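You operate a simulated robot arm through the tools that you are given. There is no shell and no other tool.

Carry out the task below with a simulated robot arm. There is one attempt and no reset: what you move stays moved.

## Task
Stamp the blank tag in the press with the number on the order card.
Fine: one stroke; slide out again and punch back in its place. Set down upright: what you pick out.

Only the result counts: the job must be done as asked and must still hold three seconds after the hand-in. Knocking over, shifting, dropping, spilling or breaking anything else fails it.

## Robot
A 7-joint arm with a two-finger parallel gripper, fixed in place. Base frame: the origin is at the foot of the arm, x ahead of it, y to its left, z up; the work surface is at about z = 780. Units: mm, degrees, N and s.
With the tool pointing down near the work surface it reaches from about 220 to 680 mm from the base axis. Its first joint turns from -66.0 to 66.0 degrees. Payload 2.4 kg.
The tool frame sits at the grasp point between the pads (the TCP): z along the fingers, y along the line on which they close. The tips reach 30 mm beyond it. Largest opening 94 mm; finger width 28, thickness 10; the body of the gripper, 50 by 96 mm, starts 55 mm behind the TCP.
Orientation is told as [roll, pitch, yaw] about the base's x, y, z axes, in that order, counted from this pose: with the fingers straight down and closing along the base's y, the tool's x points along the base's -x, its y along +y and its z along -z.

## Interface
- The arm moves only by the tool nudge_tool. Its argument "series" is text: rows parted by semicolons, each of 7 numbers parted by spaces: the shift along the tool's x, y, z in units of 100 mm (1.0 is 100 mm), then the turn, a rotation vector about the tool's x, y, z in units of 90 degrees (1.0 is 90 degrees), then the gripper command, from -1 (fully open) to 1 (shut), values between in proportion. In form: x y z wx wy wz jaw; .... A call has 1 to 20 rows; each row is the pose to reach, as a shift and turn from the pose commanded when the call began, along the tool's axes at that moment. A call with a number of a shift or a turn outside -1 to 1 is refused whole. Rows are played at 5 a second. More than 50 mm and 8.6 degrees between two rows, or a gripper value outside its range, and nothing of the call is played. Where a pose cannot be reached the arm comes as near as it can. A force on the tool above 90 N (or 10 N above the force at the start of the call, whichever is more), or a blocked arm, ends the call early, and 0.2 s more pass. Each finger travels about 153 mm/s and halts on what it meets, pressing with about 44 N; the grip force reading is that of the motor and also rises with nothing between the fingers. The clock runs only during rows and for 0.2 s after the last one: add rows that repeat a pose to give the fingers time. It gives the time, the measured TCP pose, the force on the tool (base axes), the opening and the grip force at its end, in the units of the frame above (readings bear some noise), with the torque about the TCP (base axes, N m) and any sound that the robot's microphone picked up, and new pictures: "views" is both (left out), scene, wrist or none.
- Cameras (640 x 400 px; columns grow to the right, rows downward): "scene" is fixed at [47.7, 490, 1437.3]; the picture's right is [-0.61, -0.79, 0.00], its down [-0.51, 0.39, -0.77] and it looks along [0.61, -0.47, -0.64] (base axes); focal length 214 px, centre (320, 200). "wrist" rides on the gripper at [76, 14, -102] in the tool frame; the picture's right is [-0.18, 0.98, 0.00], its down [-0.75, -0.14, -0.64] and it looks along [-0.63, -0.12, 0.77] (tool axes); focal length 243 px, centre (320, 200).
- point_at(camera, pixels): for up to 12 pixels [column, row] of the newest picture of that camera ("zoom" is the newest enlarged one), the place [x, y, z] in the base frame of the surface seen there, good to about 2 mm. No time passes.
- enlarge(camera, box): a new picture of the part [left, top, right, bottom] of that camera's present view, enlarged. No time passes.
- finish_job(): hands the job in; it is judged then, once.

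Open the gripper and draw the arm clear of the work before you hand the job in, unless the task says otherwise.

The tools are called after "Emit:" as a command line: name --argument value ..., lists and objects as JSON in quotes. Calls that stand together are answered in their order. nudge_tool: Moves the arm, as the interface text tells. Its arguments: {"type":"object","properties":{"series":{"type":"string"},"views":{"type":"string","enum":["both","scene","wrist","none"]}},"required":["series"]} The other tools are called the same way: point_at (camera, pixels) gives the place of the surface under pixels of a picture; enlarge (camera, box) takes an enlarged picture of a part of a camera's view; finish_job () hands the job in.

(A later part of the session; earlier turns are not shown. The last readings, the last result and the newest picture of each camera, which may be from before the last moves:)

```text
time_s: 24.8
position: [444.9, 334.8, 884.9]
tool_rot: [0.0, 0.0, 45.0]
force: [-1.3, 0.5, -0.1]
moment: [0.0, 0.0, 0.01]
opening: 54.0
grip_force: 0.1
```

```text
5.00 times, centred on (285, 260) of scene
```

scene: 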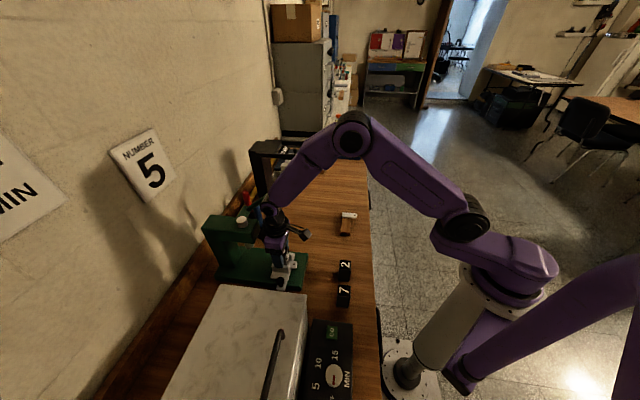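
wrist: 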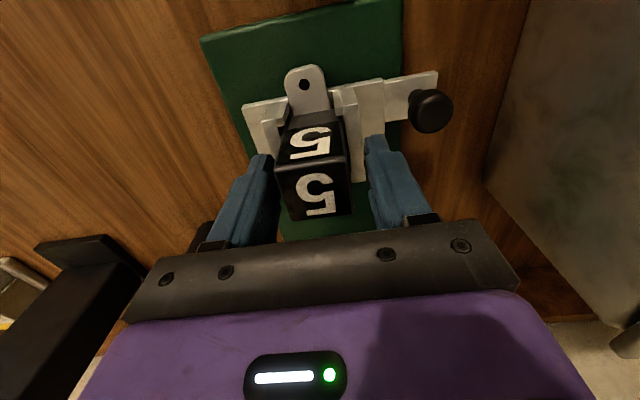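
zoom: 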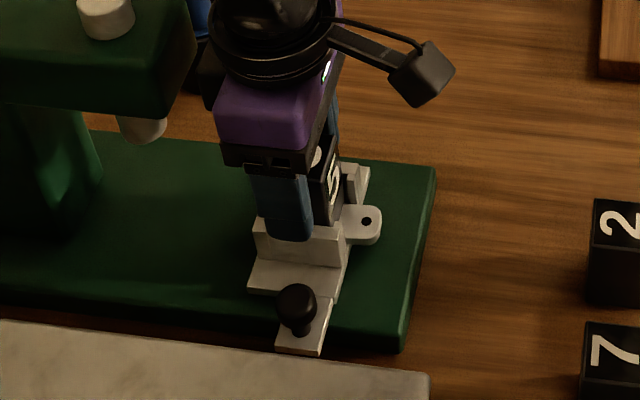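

I check the released punch's position: top corners and pocket walls.

Emit:
enlarge --camera "wrist" --box '[240, 60, 420, 240]'

Emit:
point_at --camera "zoom" --pixels '[[200, 243], [355, 218], [366, 338], [238, 352], [232, 128], [333, 117], [205, 128], [172, 135], [352, 100], [380, 97], [370, 240], [395, 255]]'

```text
2.22 times, centred on (330, 150) of wrist
```

zoom: 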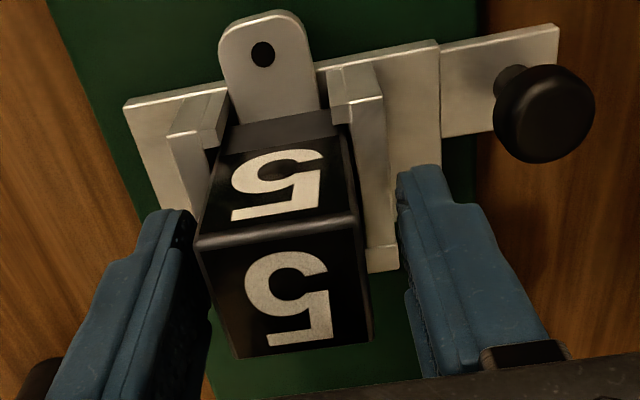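

```text
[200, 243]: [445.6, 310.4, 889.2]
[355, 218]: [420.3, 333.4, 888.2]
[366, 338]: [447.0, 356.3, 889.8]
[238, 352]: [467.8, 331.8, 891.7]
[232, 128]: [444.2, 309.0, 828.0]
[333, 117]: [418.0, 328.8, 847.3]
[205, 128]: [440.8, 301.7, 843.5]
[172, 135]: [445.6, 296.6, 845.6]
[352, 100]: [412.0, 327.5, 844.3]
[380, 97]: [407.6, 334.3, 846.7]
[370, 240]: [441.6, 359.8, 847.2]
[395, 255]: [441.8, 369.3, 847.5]
```

The released punch stands centred in the pocket (t≈−79.3, s≈550, top z≈890). I raise straight up 55 mm, then draw back 100 mm away from the press.

Emit:
nudge_tool --series "0 0 0 0 0 0 -0.3; 0 0 -0.1 0 0 0 -0.3; 0 0 -0.25 0 0 0 -0.3; 0 0 -0.4 0 0 0 -0.3; 0 0 -0.55 0 0 0 -0.3; 0.2 0 -0.55 0 0 0 -0.3; 0.4 0 -0.55 0 0 0 -0.3; 0.6 0 -0.55 0 0 0 -0.3; 0.8 0 -0.55 0 0 0 -0.3; 1.0 0 -0.55 0 0 0 -0.3; 1.0 0 -0.55 0 0 0 -0.3" --views "both"

Emit:
enlarge --camera "wrist" --box '[230, 80, 450, 230]'

Emit:
enlarge --camera "scene" --box '[192, 170, 320, 300]'

```text
time_s: 27.2
position: [374.7, 261.3, 939.0]
tool_rot: [0.0, -0.1, 45.0]
force: [-0.5, -0.1, -0.2]
moment: [-0.06, 0.0, -0.03]
opening: 61.3
grip_force: 0.0
```

scene: 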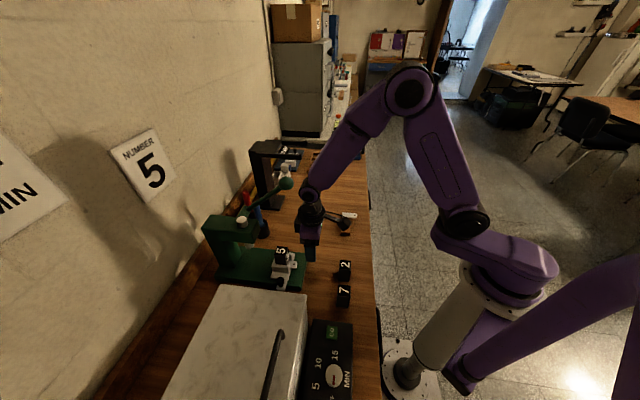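
wrist: 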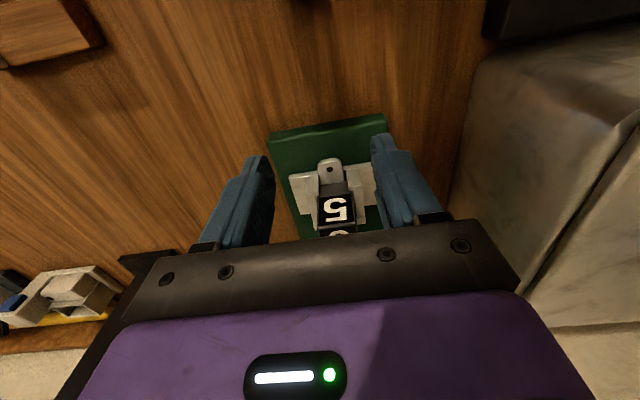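

```text
2.67 times, centred on (340, 155) of wrist
```

zoom: 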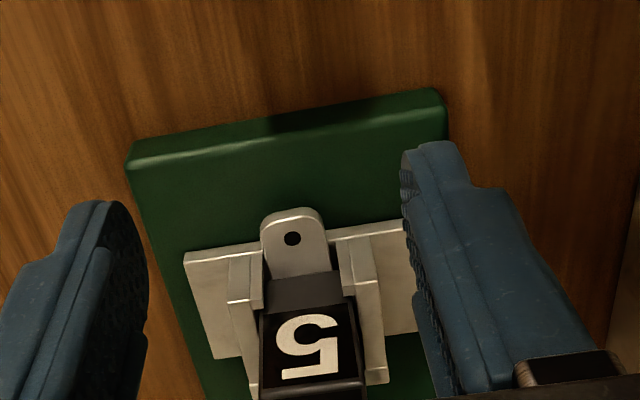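

```text
3.08 times, centred on (256, 235) of scene
```

zoom: 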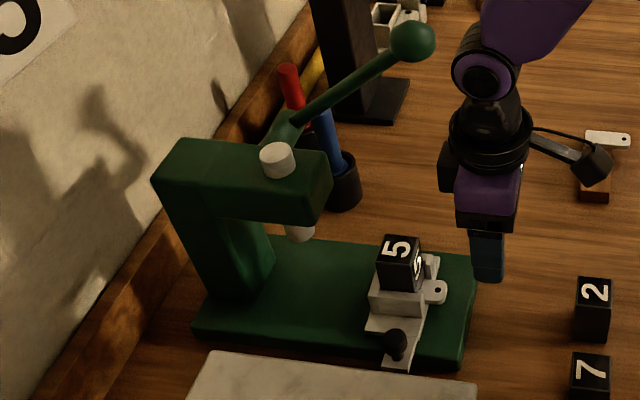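

The punch stands upright in the nest. I measure the knob, its arm plate and the box edge in this scene zoom.

Emit:
point_at --camera "zoom" --pixels '[[397, 338], [386, 343], [407, 343], [397, 352], [395, 360], [400, 366], [430, 320], [425, 345], [240, 358], [470, 390], [400, 248], [398, 375]]'

Emit:
point_at --camera "scene" --pixels '[[281, 276], [281, 280], [284, 286], [230, 287], [260, 291], [290, 295], [305, 300], [284, 248], [241, 225], [290, 262]]'

```text
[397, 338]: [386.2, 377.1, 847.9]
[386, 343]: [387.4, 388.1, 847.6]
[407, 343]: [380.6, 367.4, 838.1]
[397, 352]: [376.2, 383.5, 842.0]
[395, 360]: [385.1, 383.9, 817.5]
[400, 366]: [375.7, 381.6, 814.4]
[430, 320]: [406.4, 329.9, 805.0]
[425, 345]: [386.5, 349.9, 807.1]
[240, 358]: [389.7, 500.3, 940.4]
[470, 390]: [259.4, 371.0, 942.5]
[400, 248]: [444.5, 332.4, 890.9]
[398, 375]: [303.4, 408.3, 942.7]
```

```text
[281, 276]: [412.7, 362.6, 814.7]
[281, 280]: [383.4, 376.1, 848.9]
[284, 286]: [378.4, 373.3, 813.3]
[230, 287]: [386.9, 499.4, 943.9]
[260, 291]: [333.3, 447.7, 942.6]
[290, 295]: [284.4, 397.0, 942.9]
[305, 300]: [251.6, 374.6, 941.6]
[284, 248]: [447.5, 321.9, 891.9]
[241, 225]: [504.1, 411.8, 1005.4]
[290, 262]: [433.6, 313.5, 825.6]
```

Knob centre is about (384,374) → s≈536, t≈−7. I'll push it with the −t finger alone (jaws at ~36 mm, TCP at t≈16, so the gripper body clears both the press head and the grey box). First I move over there at height.

Emit:
nudge_tool --series "0 0.15 0 0 0 0 0.234; 0 0.3 0 0 0 0 0.234; 0 0.45 0 0 0 0 0.234; 0 0.6 0 0 0 0 0.234; 0 0.75 0 0 0 0 0.234; 0 0.9 0 0 0 0 0.234; -0.1 0.958 0 0 0 0 0.234; -0.25 0.958 0 0 0 0 0.234; -0.395 0.958 0 0 0 0 0.234; -0.395 0.958 0 0 0 0 0.234; -0.395 0.958 0 0 0 0 0.234" --views "both"

Emit:
enlarge --camera "wrist" --box '[230, 80, 450, 230]'

Emit:
enlarge --camera "scene" --box '[192, 170, 320, 300]'

```text
time_s: 29.6
position: [334.9, 360.0, 939.3]
tool_rot: [-0.1, -0.1, 45.0]
force: [0.3, 0.1, 0.4]
moment: [0.0, 0.02, -0.03]
opening: 36.0
grip_force: 0.0
```

scene: 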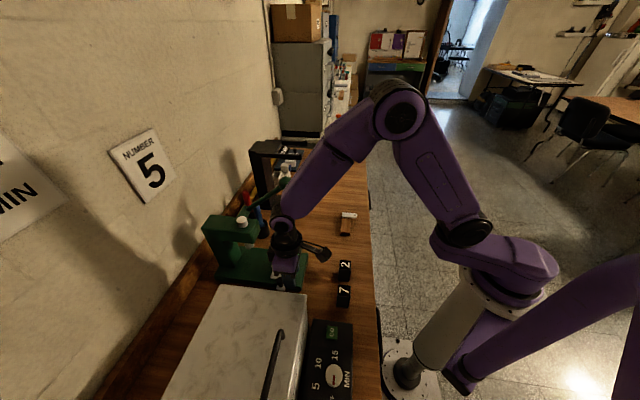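
wrist: 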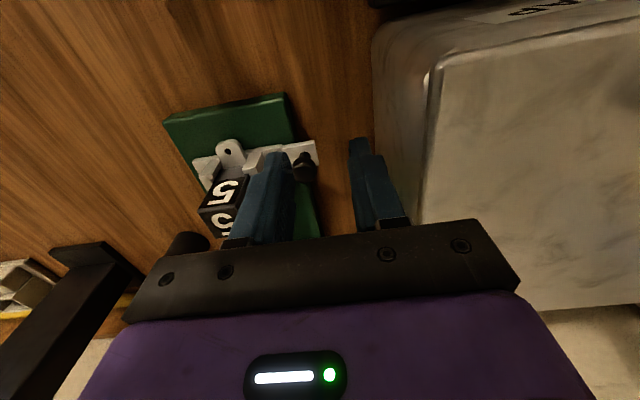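

```text
2.67 times, centred on (340, 155) of wrist
```

zoom: 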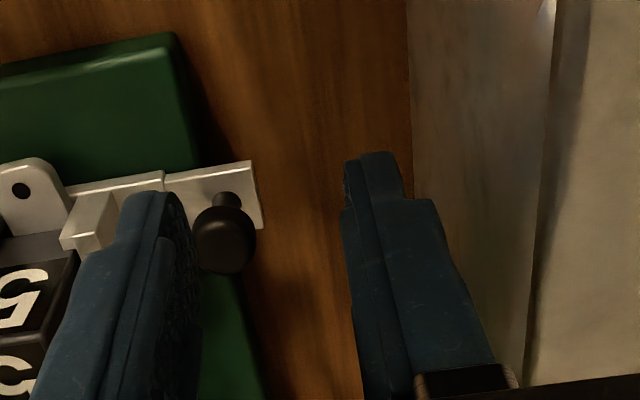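

```text
3.08 times, centred on (256, 235) of scene
```

zoom: 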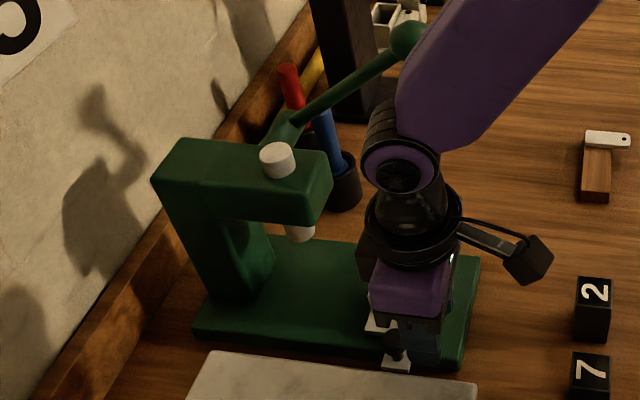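

I re-measure the knob from this closer wrist view (knob at (306,168)).

Emit:
enlarge --camera "wrist" --box '[270, 120, 350, 200]'

Emit:
point_at --camera "wrist" --pixels '[[306, 170], [299, 170], [313, 170], [306, 162], [306, 179], [304, 155], [312, 150], [275, 156], [290, 170]]'

```text
5.00 times, centred on (310, 160) of wrist
```

zoom: 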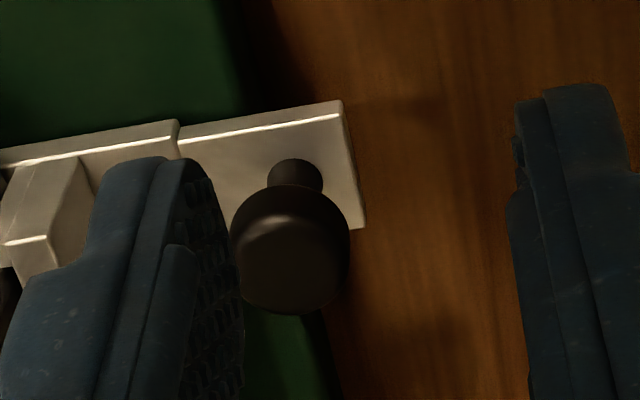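

```text
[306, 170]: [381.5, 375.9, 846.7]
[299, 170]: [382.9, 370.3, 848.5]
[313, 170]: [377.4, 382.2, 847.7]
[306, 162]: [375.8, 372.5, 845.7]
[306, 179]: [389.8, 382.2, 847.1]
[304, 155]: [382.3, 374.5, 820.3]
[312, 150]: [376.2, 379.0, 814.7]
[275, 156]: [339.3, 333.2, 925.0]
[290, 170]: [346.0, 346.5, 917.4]
```

Knob centre refined to s≈536, t≈−5, in line with the −t finger. I descend 85 mm behind the knob (about 18 mm clear of it).

Emit:
nudge_tool --series "0 0 0.15 0 0 0 0.234; 0 0 0.3 0 0 0 0.234; 0 0 0.45 0 0 0 0.234; 0 0 0.6 0 0 0 0.234; 0 0 0.72 0 0 0 0.234; 0 0 0.8 0 0 0 0.234; 0 0 0.85 0 0 0 0.234; 0 0 0.85 0 0 0 0.234; 0 0 0.85 0 0 0 0.234" --views "both"

Emit:
enlarge --camera "wrist" --box '[200, 80, 420, 230]'

Emit:
enlarge --camera "scene" --box '[220, 200, 330, 310]'

```text
time_s: 31.6
position: [333.2, 359.9, 853.8]
tool_rot: [0.0, 0.0, 45.0]
force: [-0.1, 0.0, -0.5]
moment: [0.06, -0.02, -0.04]
opening: 36.0
grip_force: 0.2
```

scene: 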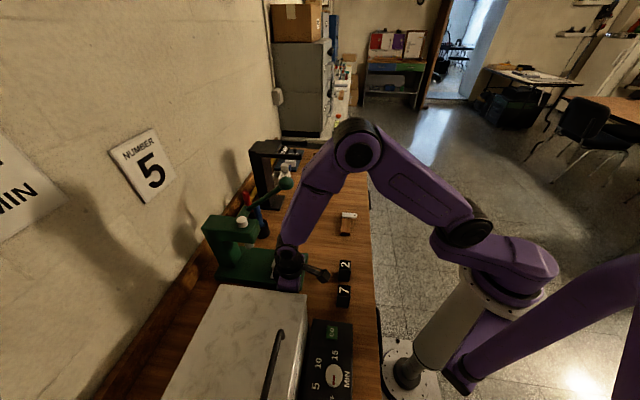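
wrist: 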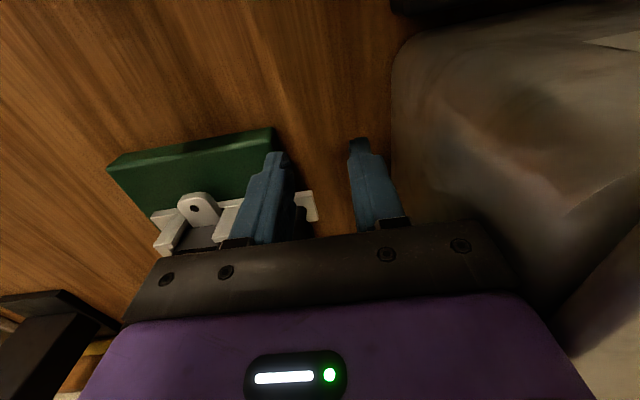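

```text
2.67 times, centred on (310, 155) of wrist
```

zoom: 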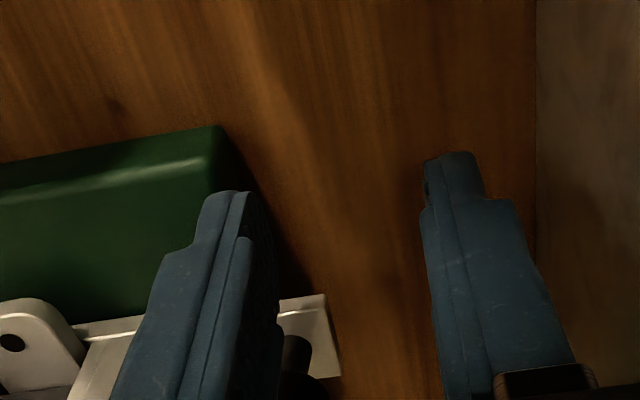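

```text
3.64 times, centred on (275, 255) of scene
```

zoom: 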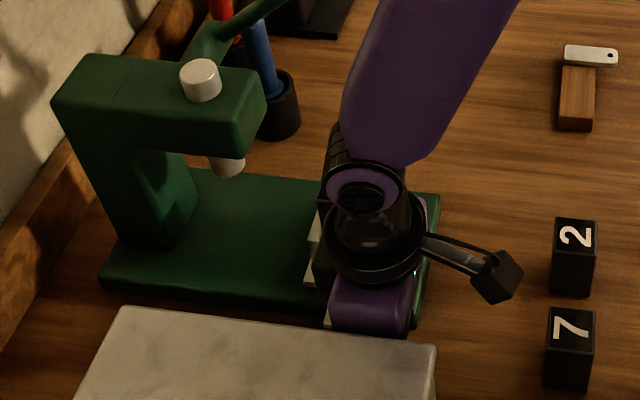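

The −t finger is down behind the knob, clear of everything. I push forward 30 mm slowly and watch the force.

Emit:
nudge_tool --series "-0.05 0 0 0 0 0 0.234; -0.1 0 0 0 0 0 0.234; -0.15 0 0 0 0 0 0.234; -0.19 0 0 0 0 0 0.234; -0.22 0 0 0 0 0 0.234; -0.25 0 0 0 0 0 0.234; -0.28 0 0 0 0 0 0.234; -0.31 0 0 0 0 0 0.234; -0.34 0 0 0 0 0 0.234; -0.34 0 0 0 0 0 0.234" --views "both"

Emit:
enlarge --camera "scene" --box '[220, 200, 330, 310]'

Emit:
enlarge --camera "wrist" --box '[150, 100, 370, 250]'

```text
time_s: 33.8
position: [359.5, 383.2, 853.3]
tool_rot: [0.1, 0.0, 45.0]
force: [0.8, -1.4, -0.3]
moment: [0.01, 0.02, 0.02]
opening: 35.8
grip_force: 0.1
```

scene: 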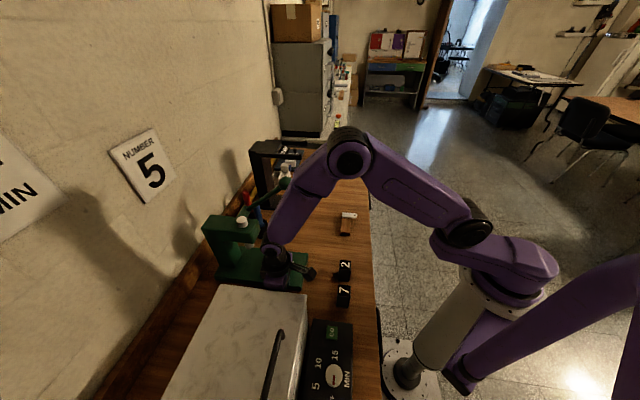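
wrist: 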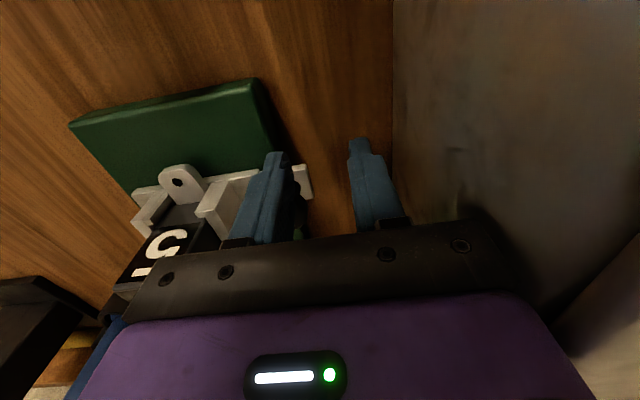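

```text
3.64 times, centred on (275, 255) of scene
```

zoom: 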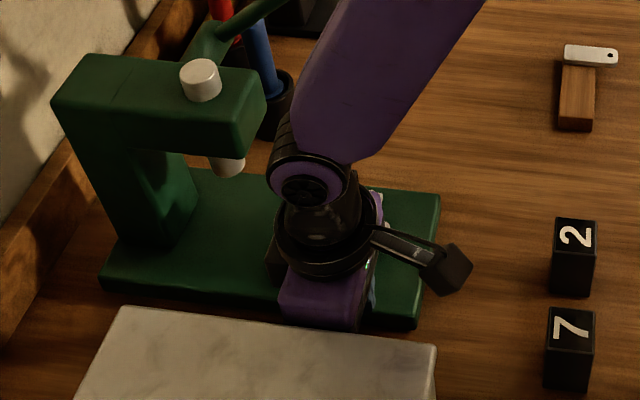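

```text
2.67 times, centred on (260, 175) of wrist
```

zoom: 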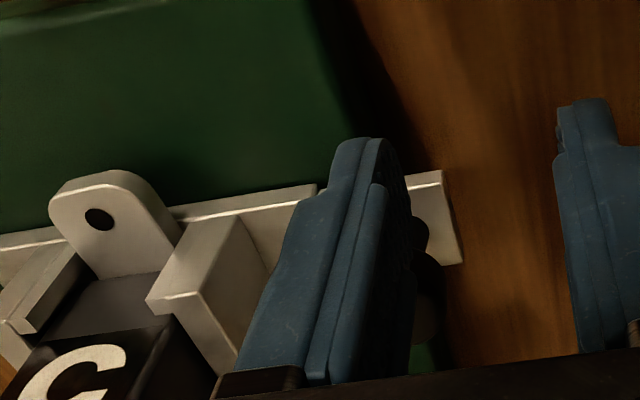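

The reading shows s≈525 with little force. I check whether the slide has moved by measuring the tag hole and nest wall.

Emit:
point_at --camera "zoom" --pixels '[[98, 228], [110, 180], [180, 300], [440, 180], [420, 320], [425, 230], [385, 150], [410, 300]]'

```text
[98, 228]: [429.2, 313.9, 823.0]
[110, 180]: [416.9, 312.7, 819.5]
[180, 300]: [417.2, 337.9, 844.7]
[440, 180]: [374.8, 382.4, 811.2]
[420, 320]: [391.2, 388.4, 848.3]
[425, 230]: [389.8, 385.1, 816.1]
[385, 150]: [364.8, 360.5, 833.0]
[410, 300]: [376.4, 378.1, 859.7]
```

The slide follows (stem moved from s≈535 to ≈548). I push another 60 mm.

Emit:
nudge_tool --series "-0.06 0 0 0 0 0 0.234; -0.12 0 0 0 0 0 0.234; -0.18 0 0 0 0 0 0.234; -0.24 0 0 0 0 0 0.234; -0.3 0 0 0 0 0 0.234; -0.36 0 0 0 0 0 0.234; -0.42 0 0 0 0 0 0.234; -0.48 0 0 0 0 0 0.234; -0.54 0 0 0 0 0 0.234; -0.6 0 0 0 0 0 0.234; -0.6 0 0 0 0 0 0.234" --views "both"

Emit:
enlarge --camera "scene" --box '[200, 190, 320, 310]'

Emit:
enlarge --camera "wrist" --box '[100, 100, 370, 270]'

```text
time_s: 36.2
position: [401.9, 425.3, 854.1]
tool_rot: [0.0, 0.0, 45.0]
force: [-0.5, -0.1, 0.7]
moment: [0.01, 0.07, -0.02]
opening: 36.0
grip_force: 0.0
```

scene: 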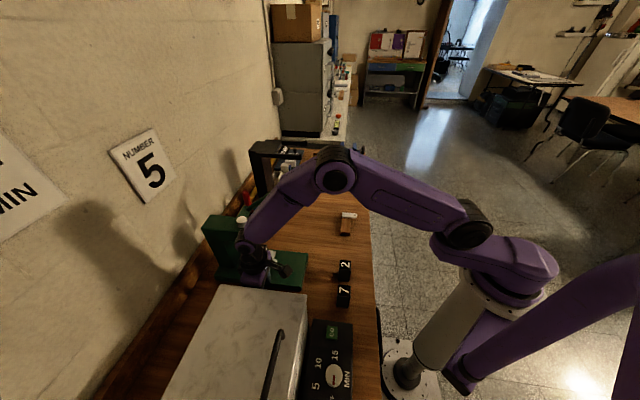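
wrist: 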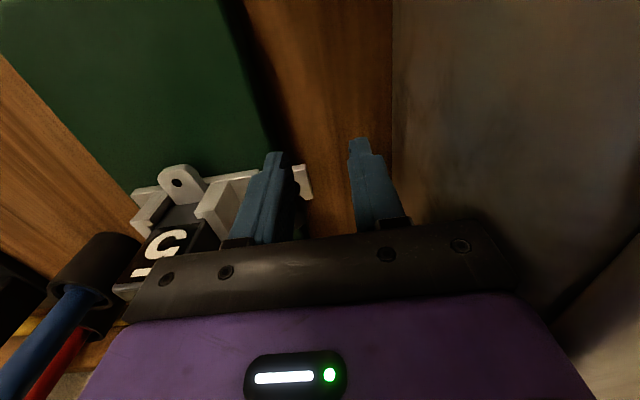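

```text
3.33 times, centred on (260, 250) of scene
```

zoom: 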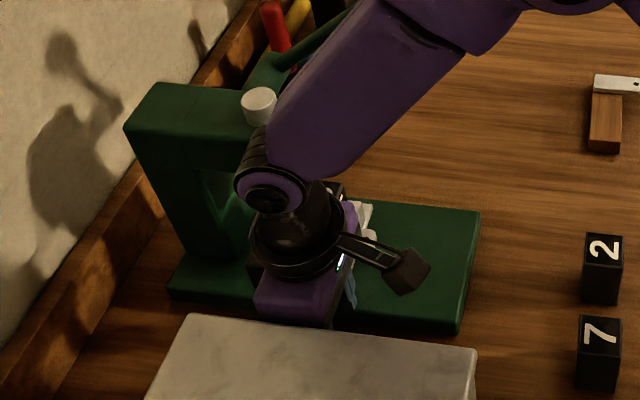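

```text
2.35 times, centred on (235, 185) of wrist
```

zoom: 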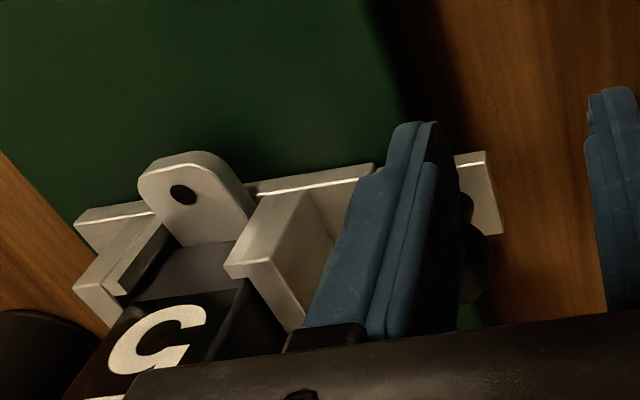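

The slide has travelled about 72 mm with the punch still seated. I push on in 3 mm rows and watch for the stop.

Emit:
nudge_tool --series "-0.03 0 0 0 0 0 0.234; -0.06 0 0 0 0 0 0.234; -0.09 0 0 0 0 0 0.234; -0.12 0 0 0 0 0 0.234; -0.15 0 0 0 0 0 0.234; -0.15 0 0 0 0 0 0.234" --views "wrist"

```text
time_s: 37.6
position: [411.2, 434.7, 853.0]
tool_rot: [0.0, 0.0, 44.9]
force: [0.0, -0.3, 0.5]
moment: [-0.01, 0.01, -0.03]
opening: 36.0
grip_force: 0.1
```

wrist: 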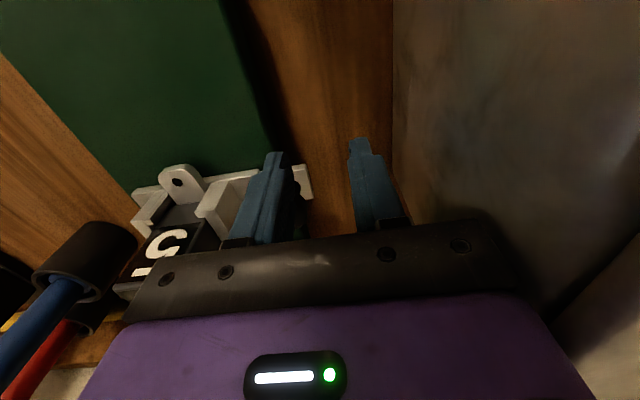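

No stop yet (s≈598, force ≈0). I push 8 mm more in 1.5 mm rows.

Emit:
nudge_tool --series "-0.015 0 0 0 0 0 0.234; -0.03 0 0 0 0 0 0.234; -0.045 0 0 0 0 0 0.234; -0.06 0 0 0 0 0 0.234; -0.07 0 0 0 0 0 0.234; -0.08 0 0 0 0 0 0.234; -0.08 0 0 0 0 0 0.234" --views "none"

```text
time_s: 39.2
position: [418.4, 443.3, 854.0]
tool_rot: [0.0, 0.0, 44.9]
force: [0.3, 0.5, 0.3]
moment: [0.0, 0.01, 0.02]
opening: 36.0
grip_force: 0.1
```

Still free at s≈608. I look at both views to see how the nest stands under the ram before going further.

Emit:
nudge_tool --series "0 0 0 0 0 0 0.234" --views "both"

Emit:
enlarge --camera "scene" --box '[200, 200, 310, 310]'

Emit:
enlarge --camera "wrist" --box '[100, 100, 370, 270]'

```text
time_s: 39.6
position: [417.2, 442.3, 854.1]
tool_rot: [-0.1, 0.1, 44.9]
force: [-0.6, 0.4, -0.9]
moment: [-0.02, -0.03, 0.02]
opening: 36.2
grip_force: 0.1
```

scene: 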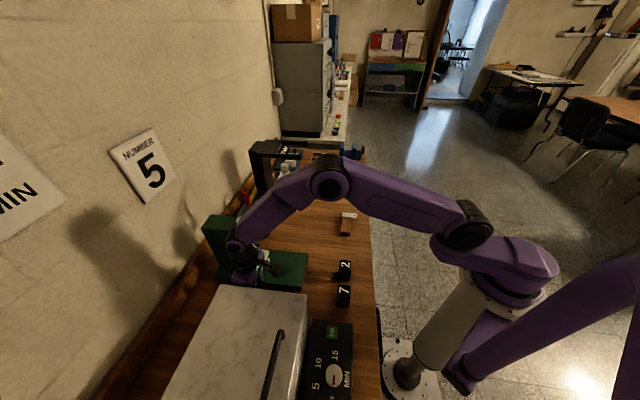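
wrist: 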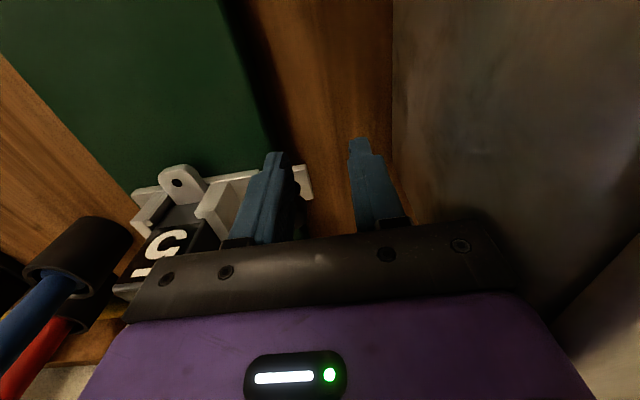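

```text
3.64 times, centred on (255, 255) of scene
```

zoom: 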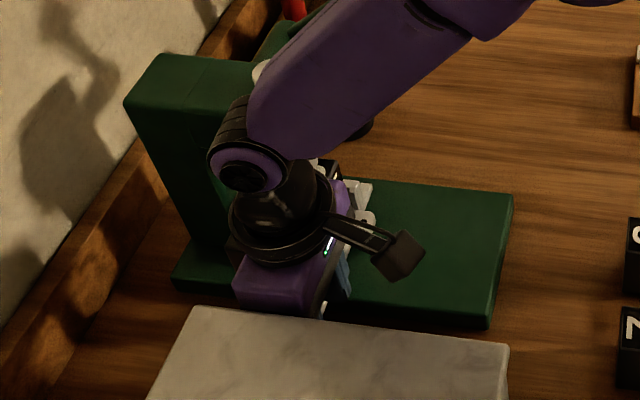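

```text
2.35 times, centred on (235, 185) of wrist
```

zoom: 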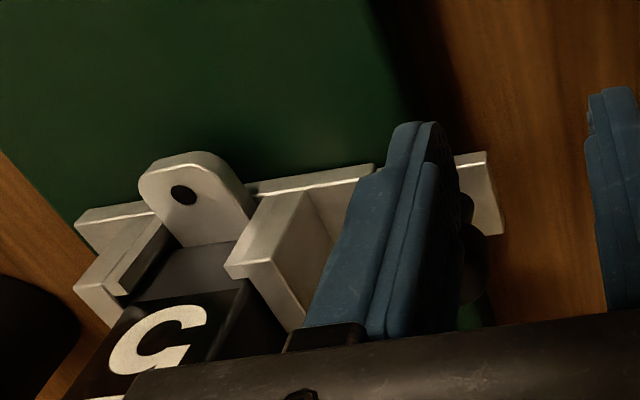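

The slide still moves freely (travel ≈95 mm). The ram axis is estimated at s≈650, so I push on a few more millimetres seeking the stop.

Emit:
nudge_tool --series "-0.01 0 0 0 0 0 0.234; -0.02 0 0 0 0 0 0.234; -0.03 0 0 0 0 0 0.234; -0.04 0 0 0 0 0 0.234; -0.05 0 0 0 0 0 0.234; -0.05 0 0 0 0 0 0.234" --views "none"

```text
time_s: 41.0
position: [420.0, 445.1, 854.1]
tool_rot: [0.1, 0.0, 45.0]
force: [-1.0, -0.2, -0.5]
moment: [0.01, 0.0, 0.03]
opening: 35.7
grip_force: 0.1
```

Still no stop at s≈612; 5 mm more in 1 mm rows.

Emit:
nudge_tool --series "-0.01 0 0 0 0 0 0.234; -0.02 0 0 0 0 0 0.234; -0.03 0 0 0 0 0 0.234; -0.04 0 0 0 0 0 0.234; -0.05 0 0 0 0 0 0.234; -0.05 0 0 0 0 0 0.234" --views "wrist"

Emit:
enlarge --camera "wrist" --box '[100, 100, 370, 270]'

```text
time_s: 42.4
position: [422.2, 445.6, 853.6]
tool_rot: [-0.1, 0.4, 44.9]
force: [-12.6, -14.5, 1.4]
moment: [-0.21, 0.19, -0.41]
opening: 37.1
grip_force: 1.0
```

wrist: 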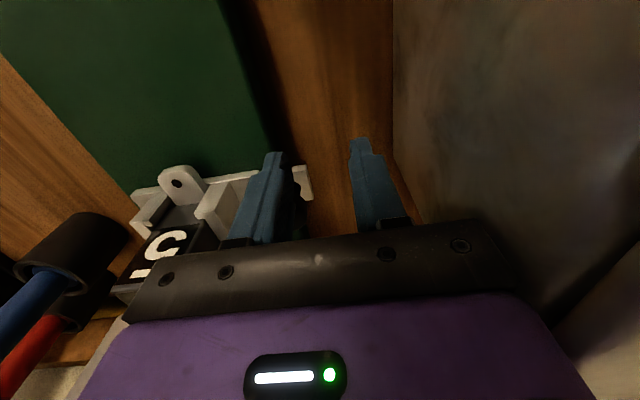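

```text
2.35 times, centred on (235, 185) of wrist
```

zoom: 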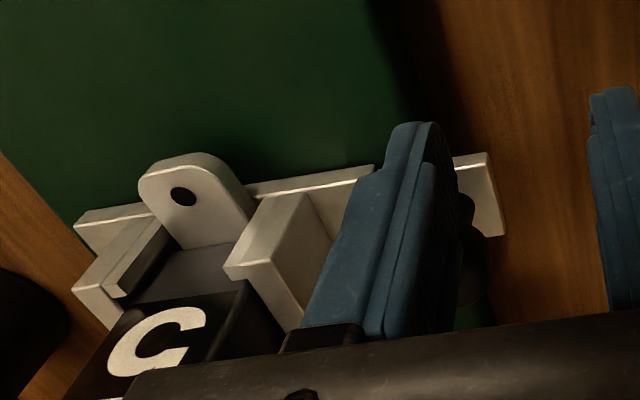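

The stop is reached: about 19 N back along the slide axis at s≈613.6. I back off 35 mm first, then raise and draw away, and check that the slide stays in.

Emit:
nudge_tool --series "0.05 0 0 0 0 0 0.234; 0.15 0 0 0 0 0 0.234; 0.3 0 0 0 0 0 0.234; 0.45 0 0 0 0 0 0.234; 0.6 0 -0.1 0 0 0 0.234; 0.75 0 -0.3 0 0 0 0.234; 0.9 0 -0.5 0 0 0 0.234; 1.0 0 -0.75 0 0 0 0.234; 1.0 0 -1.0 0 0 0 0.234; 1.0 0 -1.0 0 0 0 0.234" --views "both"

Emit:
enlarge --camera "scene" --box '[200, 170, 310, 310]'

Emit:
enlarge --camera "wrist" --box '[150, 100, 420, 270]'

```text
time_s: 44.6
position: [352.8, 377.4, 954.5]
tool_rot: [0.1, 0.0, 44.9]
force: [0.2, -1.0, 0.2]
moment: [0.0, -0.01, 0.0]
opening: 36.1
grip_force: 0.1
```

scene: 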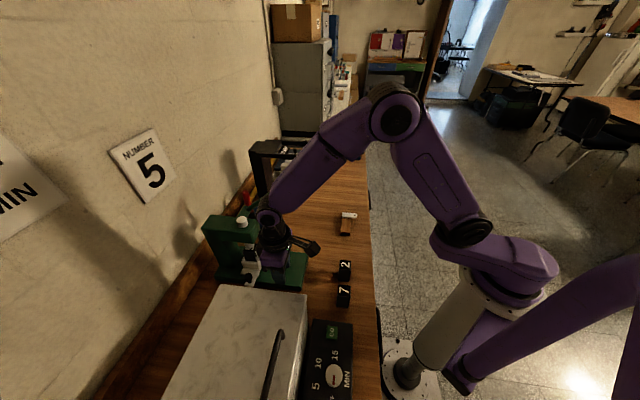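
wrist: 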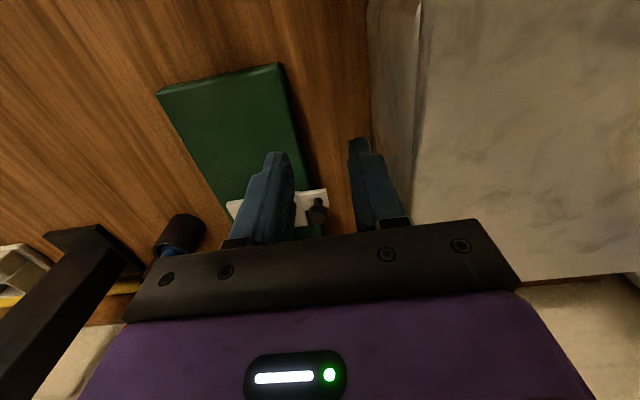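

```text
2.86 times, centred on (255, 240) of scene
```

zoom: 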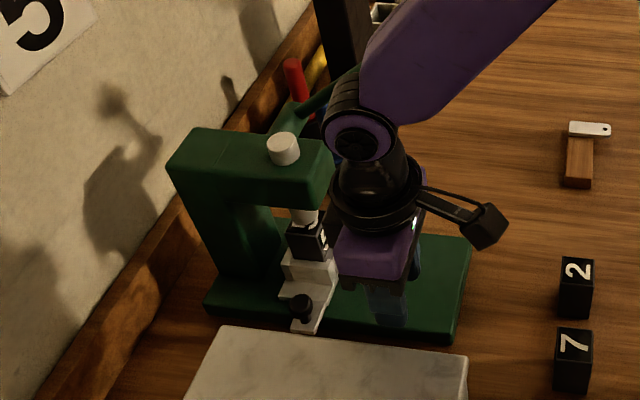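

```text
2.35 times, centred on (285, 185) of wrist
```

zoom: 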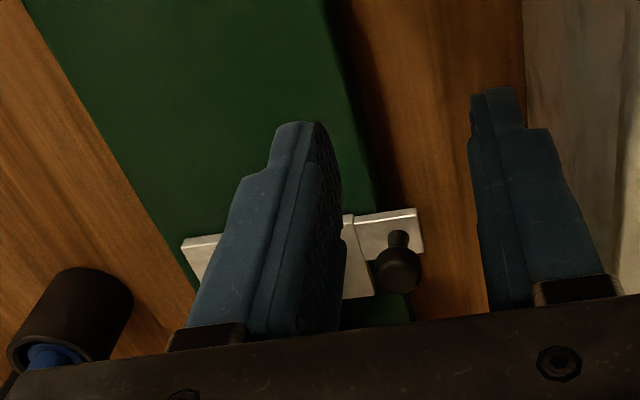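

The slide stays in with the punch under the ram. I now draw back and climb toward the lever side: s≈427, t≈−74, z≈1052.

Emit:
nudge_tool --series "0.2 0 -0.1 0 0 0 -0.1; 0.4 0 -0.25 0 0 0 -0.1; 0.6 -0.1 -0.4 0 0 0 -0.1; 0.8 -0.25 -0.55 0 0 0 -0.1; 0.9 -0.4 -0.7 0 0 0 -0.1; 0.9 -0.6 -0.85 0 0 0 -0.1; 0.9 -0.75 -1.0 0 0 0 -0.1; 0.9 -0.9 -1.0 0 0 0 -0.1; 0.9 -0.9 -1.0 0 0 0 -0.1" --views "both"

Emit:
enlarge --camera "scene" --box '[200, 160, 320, 310]'

```text
time_s: 46.6
position: [357.1, 249.4, 1055.6]
tool_rot: [0.0, 0.0, 45.0]
force: [-1.2, 0.3, -0.2]
moment: [0.04, -0.02, 0.02]
opening: 51.4
grip_force: 0.1
```

scene: 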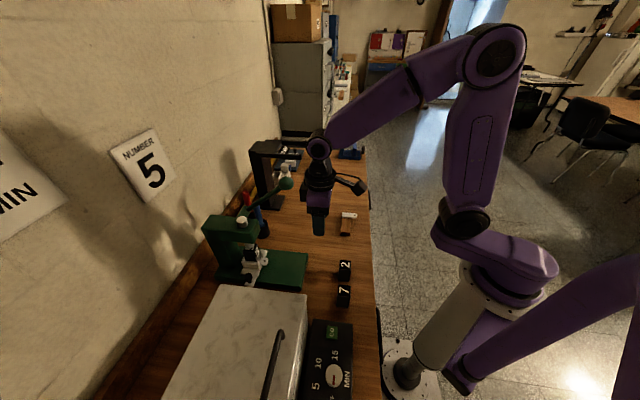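
wrist: 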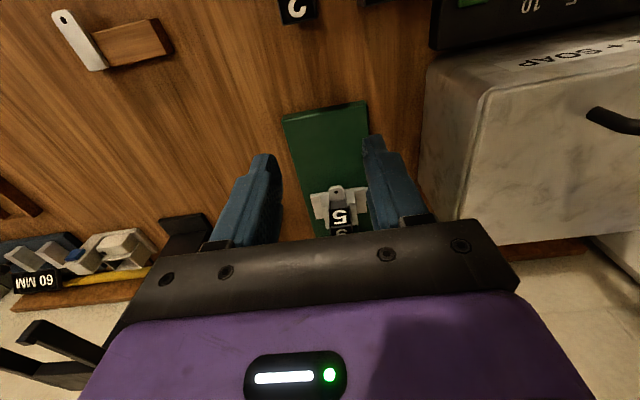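

```text
2.67 times, centred on (260, 235) of scene
```

zoom: 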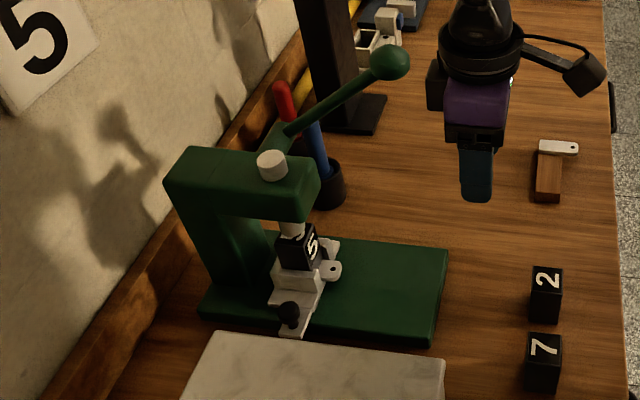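

The punch 5 sits right under the ram. I zoom on the lever and measure the ball and bar precisely.

Emit:
enlarge --camera "scene" --box '[230, 165, 310, 250]'

```text
4.71 times, centred on (270, 208) of scene
```

zoom: 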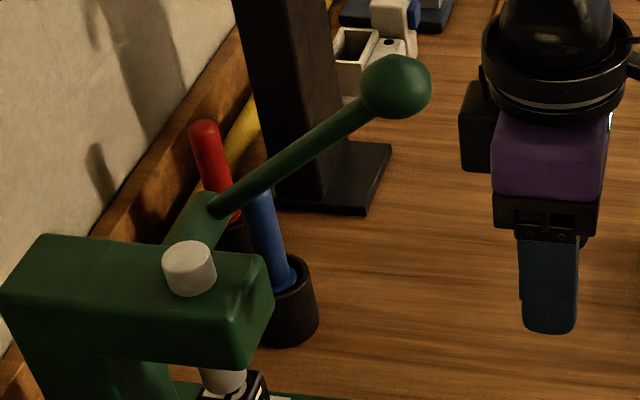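

Emit:
point_at --camera "zoom" --pixels '[[397, 87], [375, 75], [415, 105], [397, 110], [340, 125], [280, 165], [225, 205], [195, 220], [205, 205], [185, 235], [190, 258], [190, 245]]'

```text
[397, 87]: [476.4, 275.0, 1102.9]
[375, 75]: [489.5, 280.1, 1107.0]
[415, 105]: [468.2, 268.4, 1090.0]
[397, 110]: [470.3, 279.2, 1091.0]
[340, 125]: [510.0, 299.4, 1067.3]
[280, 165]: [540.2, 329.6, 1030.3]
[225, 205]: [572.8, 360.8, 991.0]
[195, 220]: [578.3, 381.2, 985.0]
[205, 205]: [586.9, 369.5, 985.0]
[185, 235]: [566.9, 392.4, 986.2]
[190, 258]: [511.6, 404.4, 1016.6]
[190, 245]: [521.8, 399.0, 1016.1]
```

Ball centre ≈ (491,268,1091.5), i.e. s≈536.5, t≈−157, radius ≈20; pivot near s≈680, z≈975. I line up with the ball from the front: t≈−156, z≈1091, still 110 mm away in s.

Emit:
nudge_tool --series "0 -0.15 -0.1 0 0 0 -0.4; 0 -0.3 -0.2 0 0 0 -0.4; 0 -0.45 -0.3 0 0 0 -0.4; 0 -0.6 -0.37 0 0 0 -0.4; 0 -0.75 -0.37 0 0 0 -0.4; 0 -0.82 -0.37 0 0 0 -0.4; -0.15 -0.82 -0.37 0 0 0 -0.4; -0.3 -0.82 -0.37 0 0 0 -0.4; -0.4 -0.82 -0.37 0 0 0 -0.4; -0.4 -0.82 -0.37 0 0 0 -0.4; -0.4 -0.82 -0.37 0 0 0 -0.4" --views "both"

Emit:
enlarge --camera "wrist" --box '[220, 100, 420, 240]'

Emit:
enlarge --camera "scene" --box '[230, 140, 350, 260]'

```text
time_s: 49.0
position: [441.7, 220.7, 1089.2]
tool_rot: [0.0, 0.1, 45.0]
force: [-0.8, 0.5, -0.6]
moment: [0.01, 0.01, 0.01]
opening: 66.0
grip_force: 0.0
```

scene: 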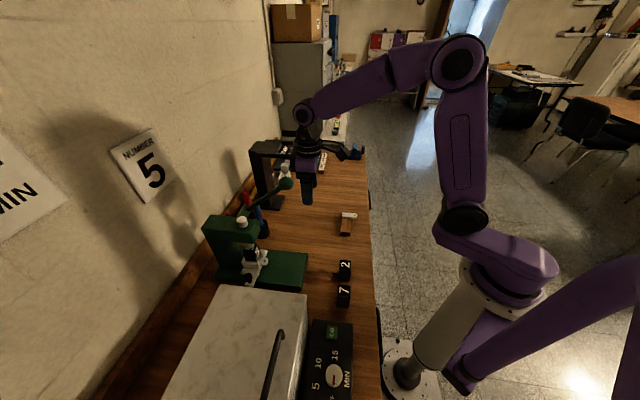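
wrist: 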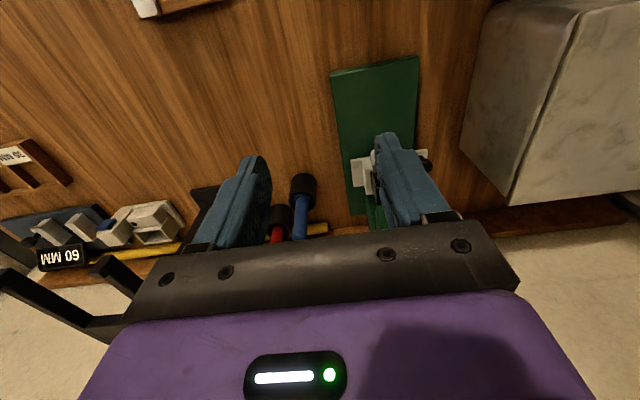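

```text
2.86 times, centred on (320, 170) of wrist
```

zoom: 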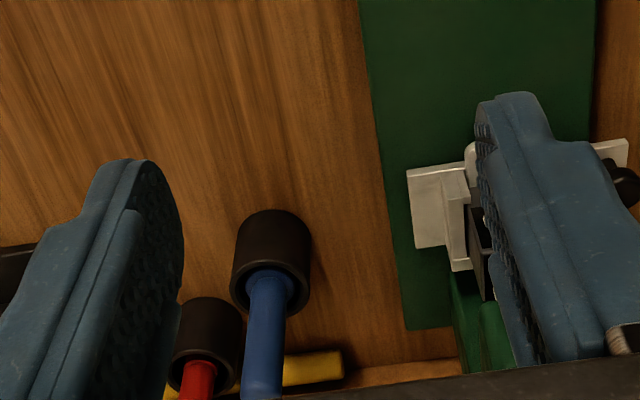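

```text
3.33 times, centred on (290, 200) of scene
```

zoom: 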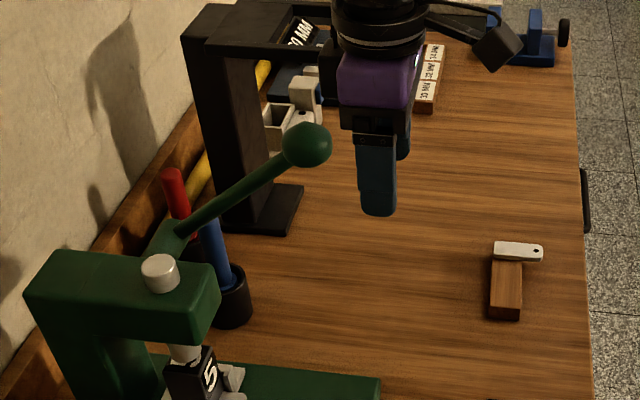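

The ball is 70 mm ahead. I measure the obstacles near the swing: the black stand and the tool cups.

Emit:
point_at --camera "zoom" --pixels '[[215, 45], [245, 120], [240, 190], [300, 190], [325, 50], [172, 178], [205, 225], [232, 275], [250, 290], [307, 140], [375, 205], [385, 170]]'

Emit:
point_at --camera "wrist" --pixels '[[303, 185], [280, 210], [190, 195], [205, 195], [120, 262], [60, 258], [260, 200], [385, 180]]'

```text
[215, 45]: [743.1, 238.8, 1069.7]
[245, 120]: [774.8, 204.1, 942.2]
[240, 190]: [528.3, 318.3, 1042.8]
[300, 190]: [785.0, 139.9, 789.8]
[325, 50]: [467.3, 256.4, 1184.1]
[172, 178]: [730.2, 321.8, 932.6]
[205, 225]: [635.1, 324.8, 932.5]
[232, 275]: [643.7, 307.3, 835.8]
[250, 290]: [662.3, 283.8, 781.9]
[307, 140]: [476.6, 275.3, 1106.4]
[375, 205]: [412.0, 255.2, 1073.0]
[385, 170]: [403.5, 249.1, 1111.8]
```

```text
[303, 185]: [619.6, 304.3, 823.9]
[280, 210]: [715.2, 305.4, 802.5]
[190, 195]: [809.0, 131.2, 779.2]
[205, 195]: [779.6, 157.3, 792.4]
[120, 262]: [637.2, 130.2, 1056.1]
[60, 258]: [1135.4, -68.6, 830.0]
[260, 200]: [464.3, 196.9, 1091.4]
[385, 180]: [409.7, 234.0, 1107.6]
```

All obstacles are well clear (stand at t<−350, cups beyond s≈655). I advance 69 mm so that the jaws straddle the ball.

Emit:
nudge_tool --series "-0.1 0 0 0 0 0 -0.4; -0.2 0 0 0 0 0 -0.4; -0.3 0 0 0 0 0 -0.4; -0.4 0 0 0 0 0 -0.4; -0.5 0 0 0 0 0 -0.4; -0.6 0 0 0 0 0 -0.4; -0.69 0 0 0 0 0 -0.4; -0.69 0 0 0 0 0 -0.4; -0.69 0 0 0 0 0 -0.4" --views "both"

Emit:
enlarge --camera "wrist" --box '[220, 100, 420, 240]'

Emit:
enlarge --camera "scene" --box '[230, 140, 350, 260]'

```text
time_s: 51.0
position: [487.9, 269.3, 1089.8]
tool_rot: [0.1, 0.0, 45.1]
force: [-0.2, 0.0, 0.0]
moment: [0.0, 0.01, -0.04]
opening: 65.9
grip_force: 0.0
```

scene: 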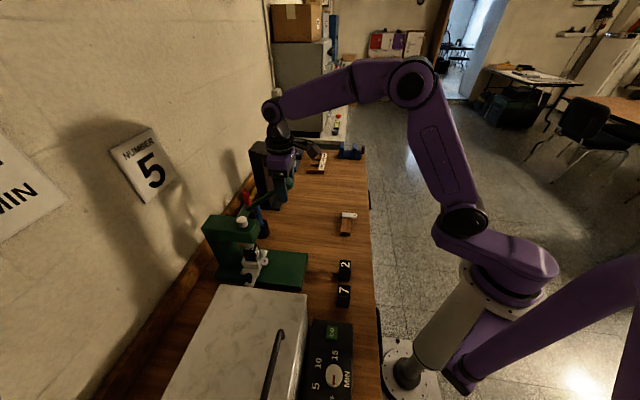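
wrist: 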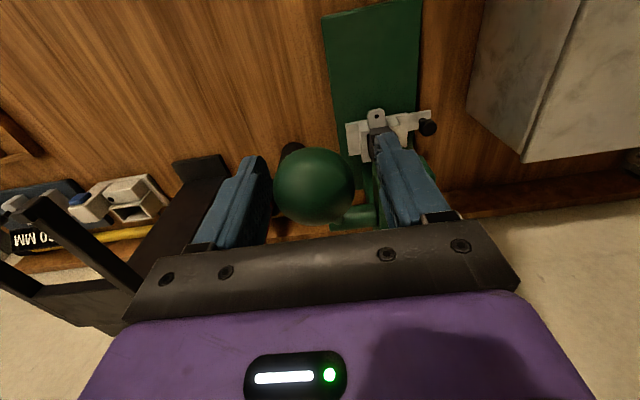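

```text
2.86 times, centred on (320, 170) of wrist
```

zoom: 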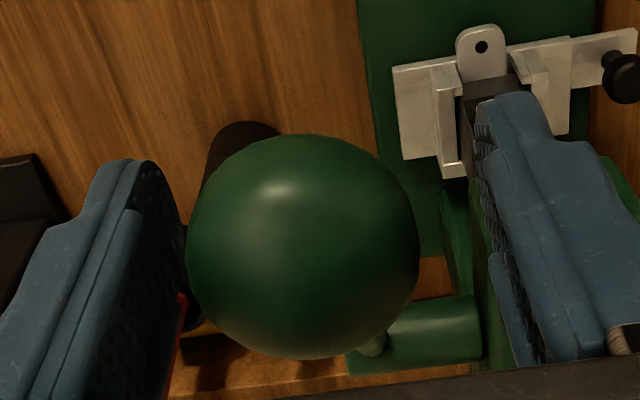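

```text
3.33 times, centred on (290, 200) of scene
```

zoom: 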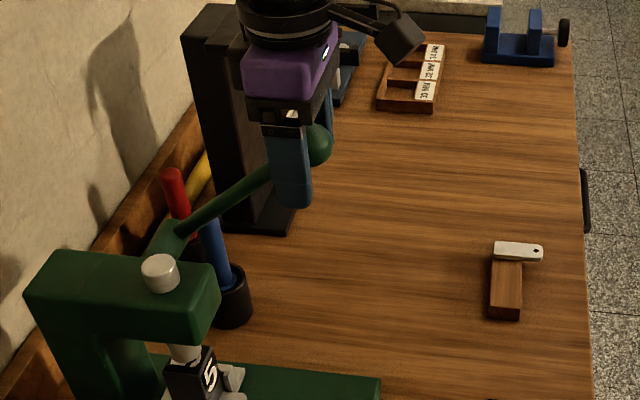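

The ball is centred between the jaws (wrist px ≈(314,186) against the TCP's (320,188)). I shift −2.5 mm in tool y and close on it.

Emit:
nudge_tool --series "0 -0.025 0 0 0 0 -0.4; 0 -0.025 0 0 0 0 -0.2; 0 -0.025 0 0 0 0 0; 0 -0.025 0 0 0 0 0.2; 0 -0.025 0 0 0 0 0.5; 0 -0.025 0 0 0 0 1; 0 -0.025 0 0 0 0 1" --views "both"

Emit:
enlarge --camera "wrist" --box '[220, 100, 420, 240]'

```text
time_s: 52.6
position: [491.4, 267.3, 1091.0]
tool_rot: [0.0, -0.1, 45.1]
force: [1.9, -0.9, 0.3]
moment: [0.01, 0.0, -0.02]
opening: 42.0
grip_force: 45.0
```

scene: 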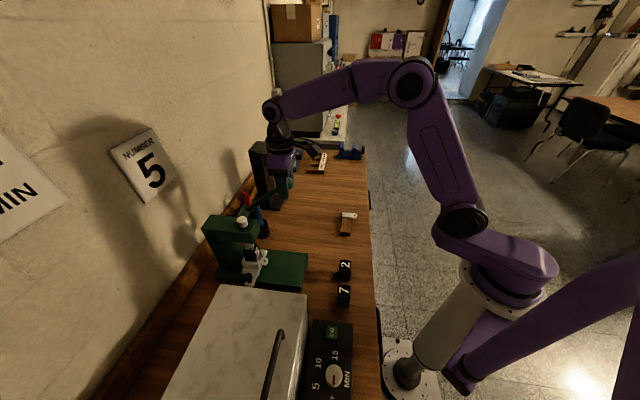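
wrist: 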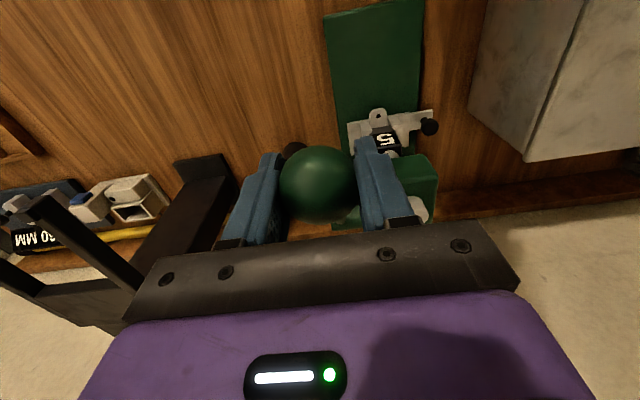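

```text
2.86 times, centred on (320, 170) of wrist
```

zoom: 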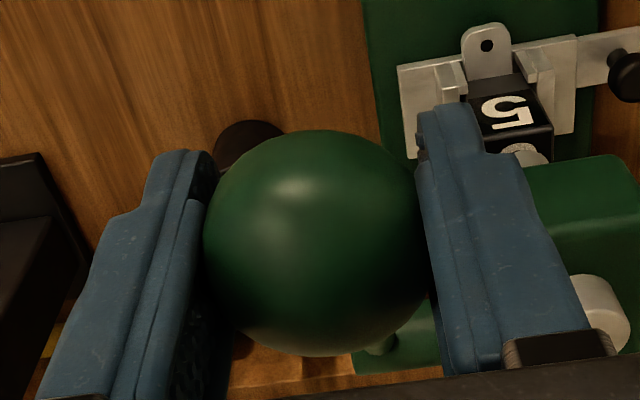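

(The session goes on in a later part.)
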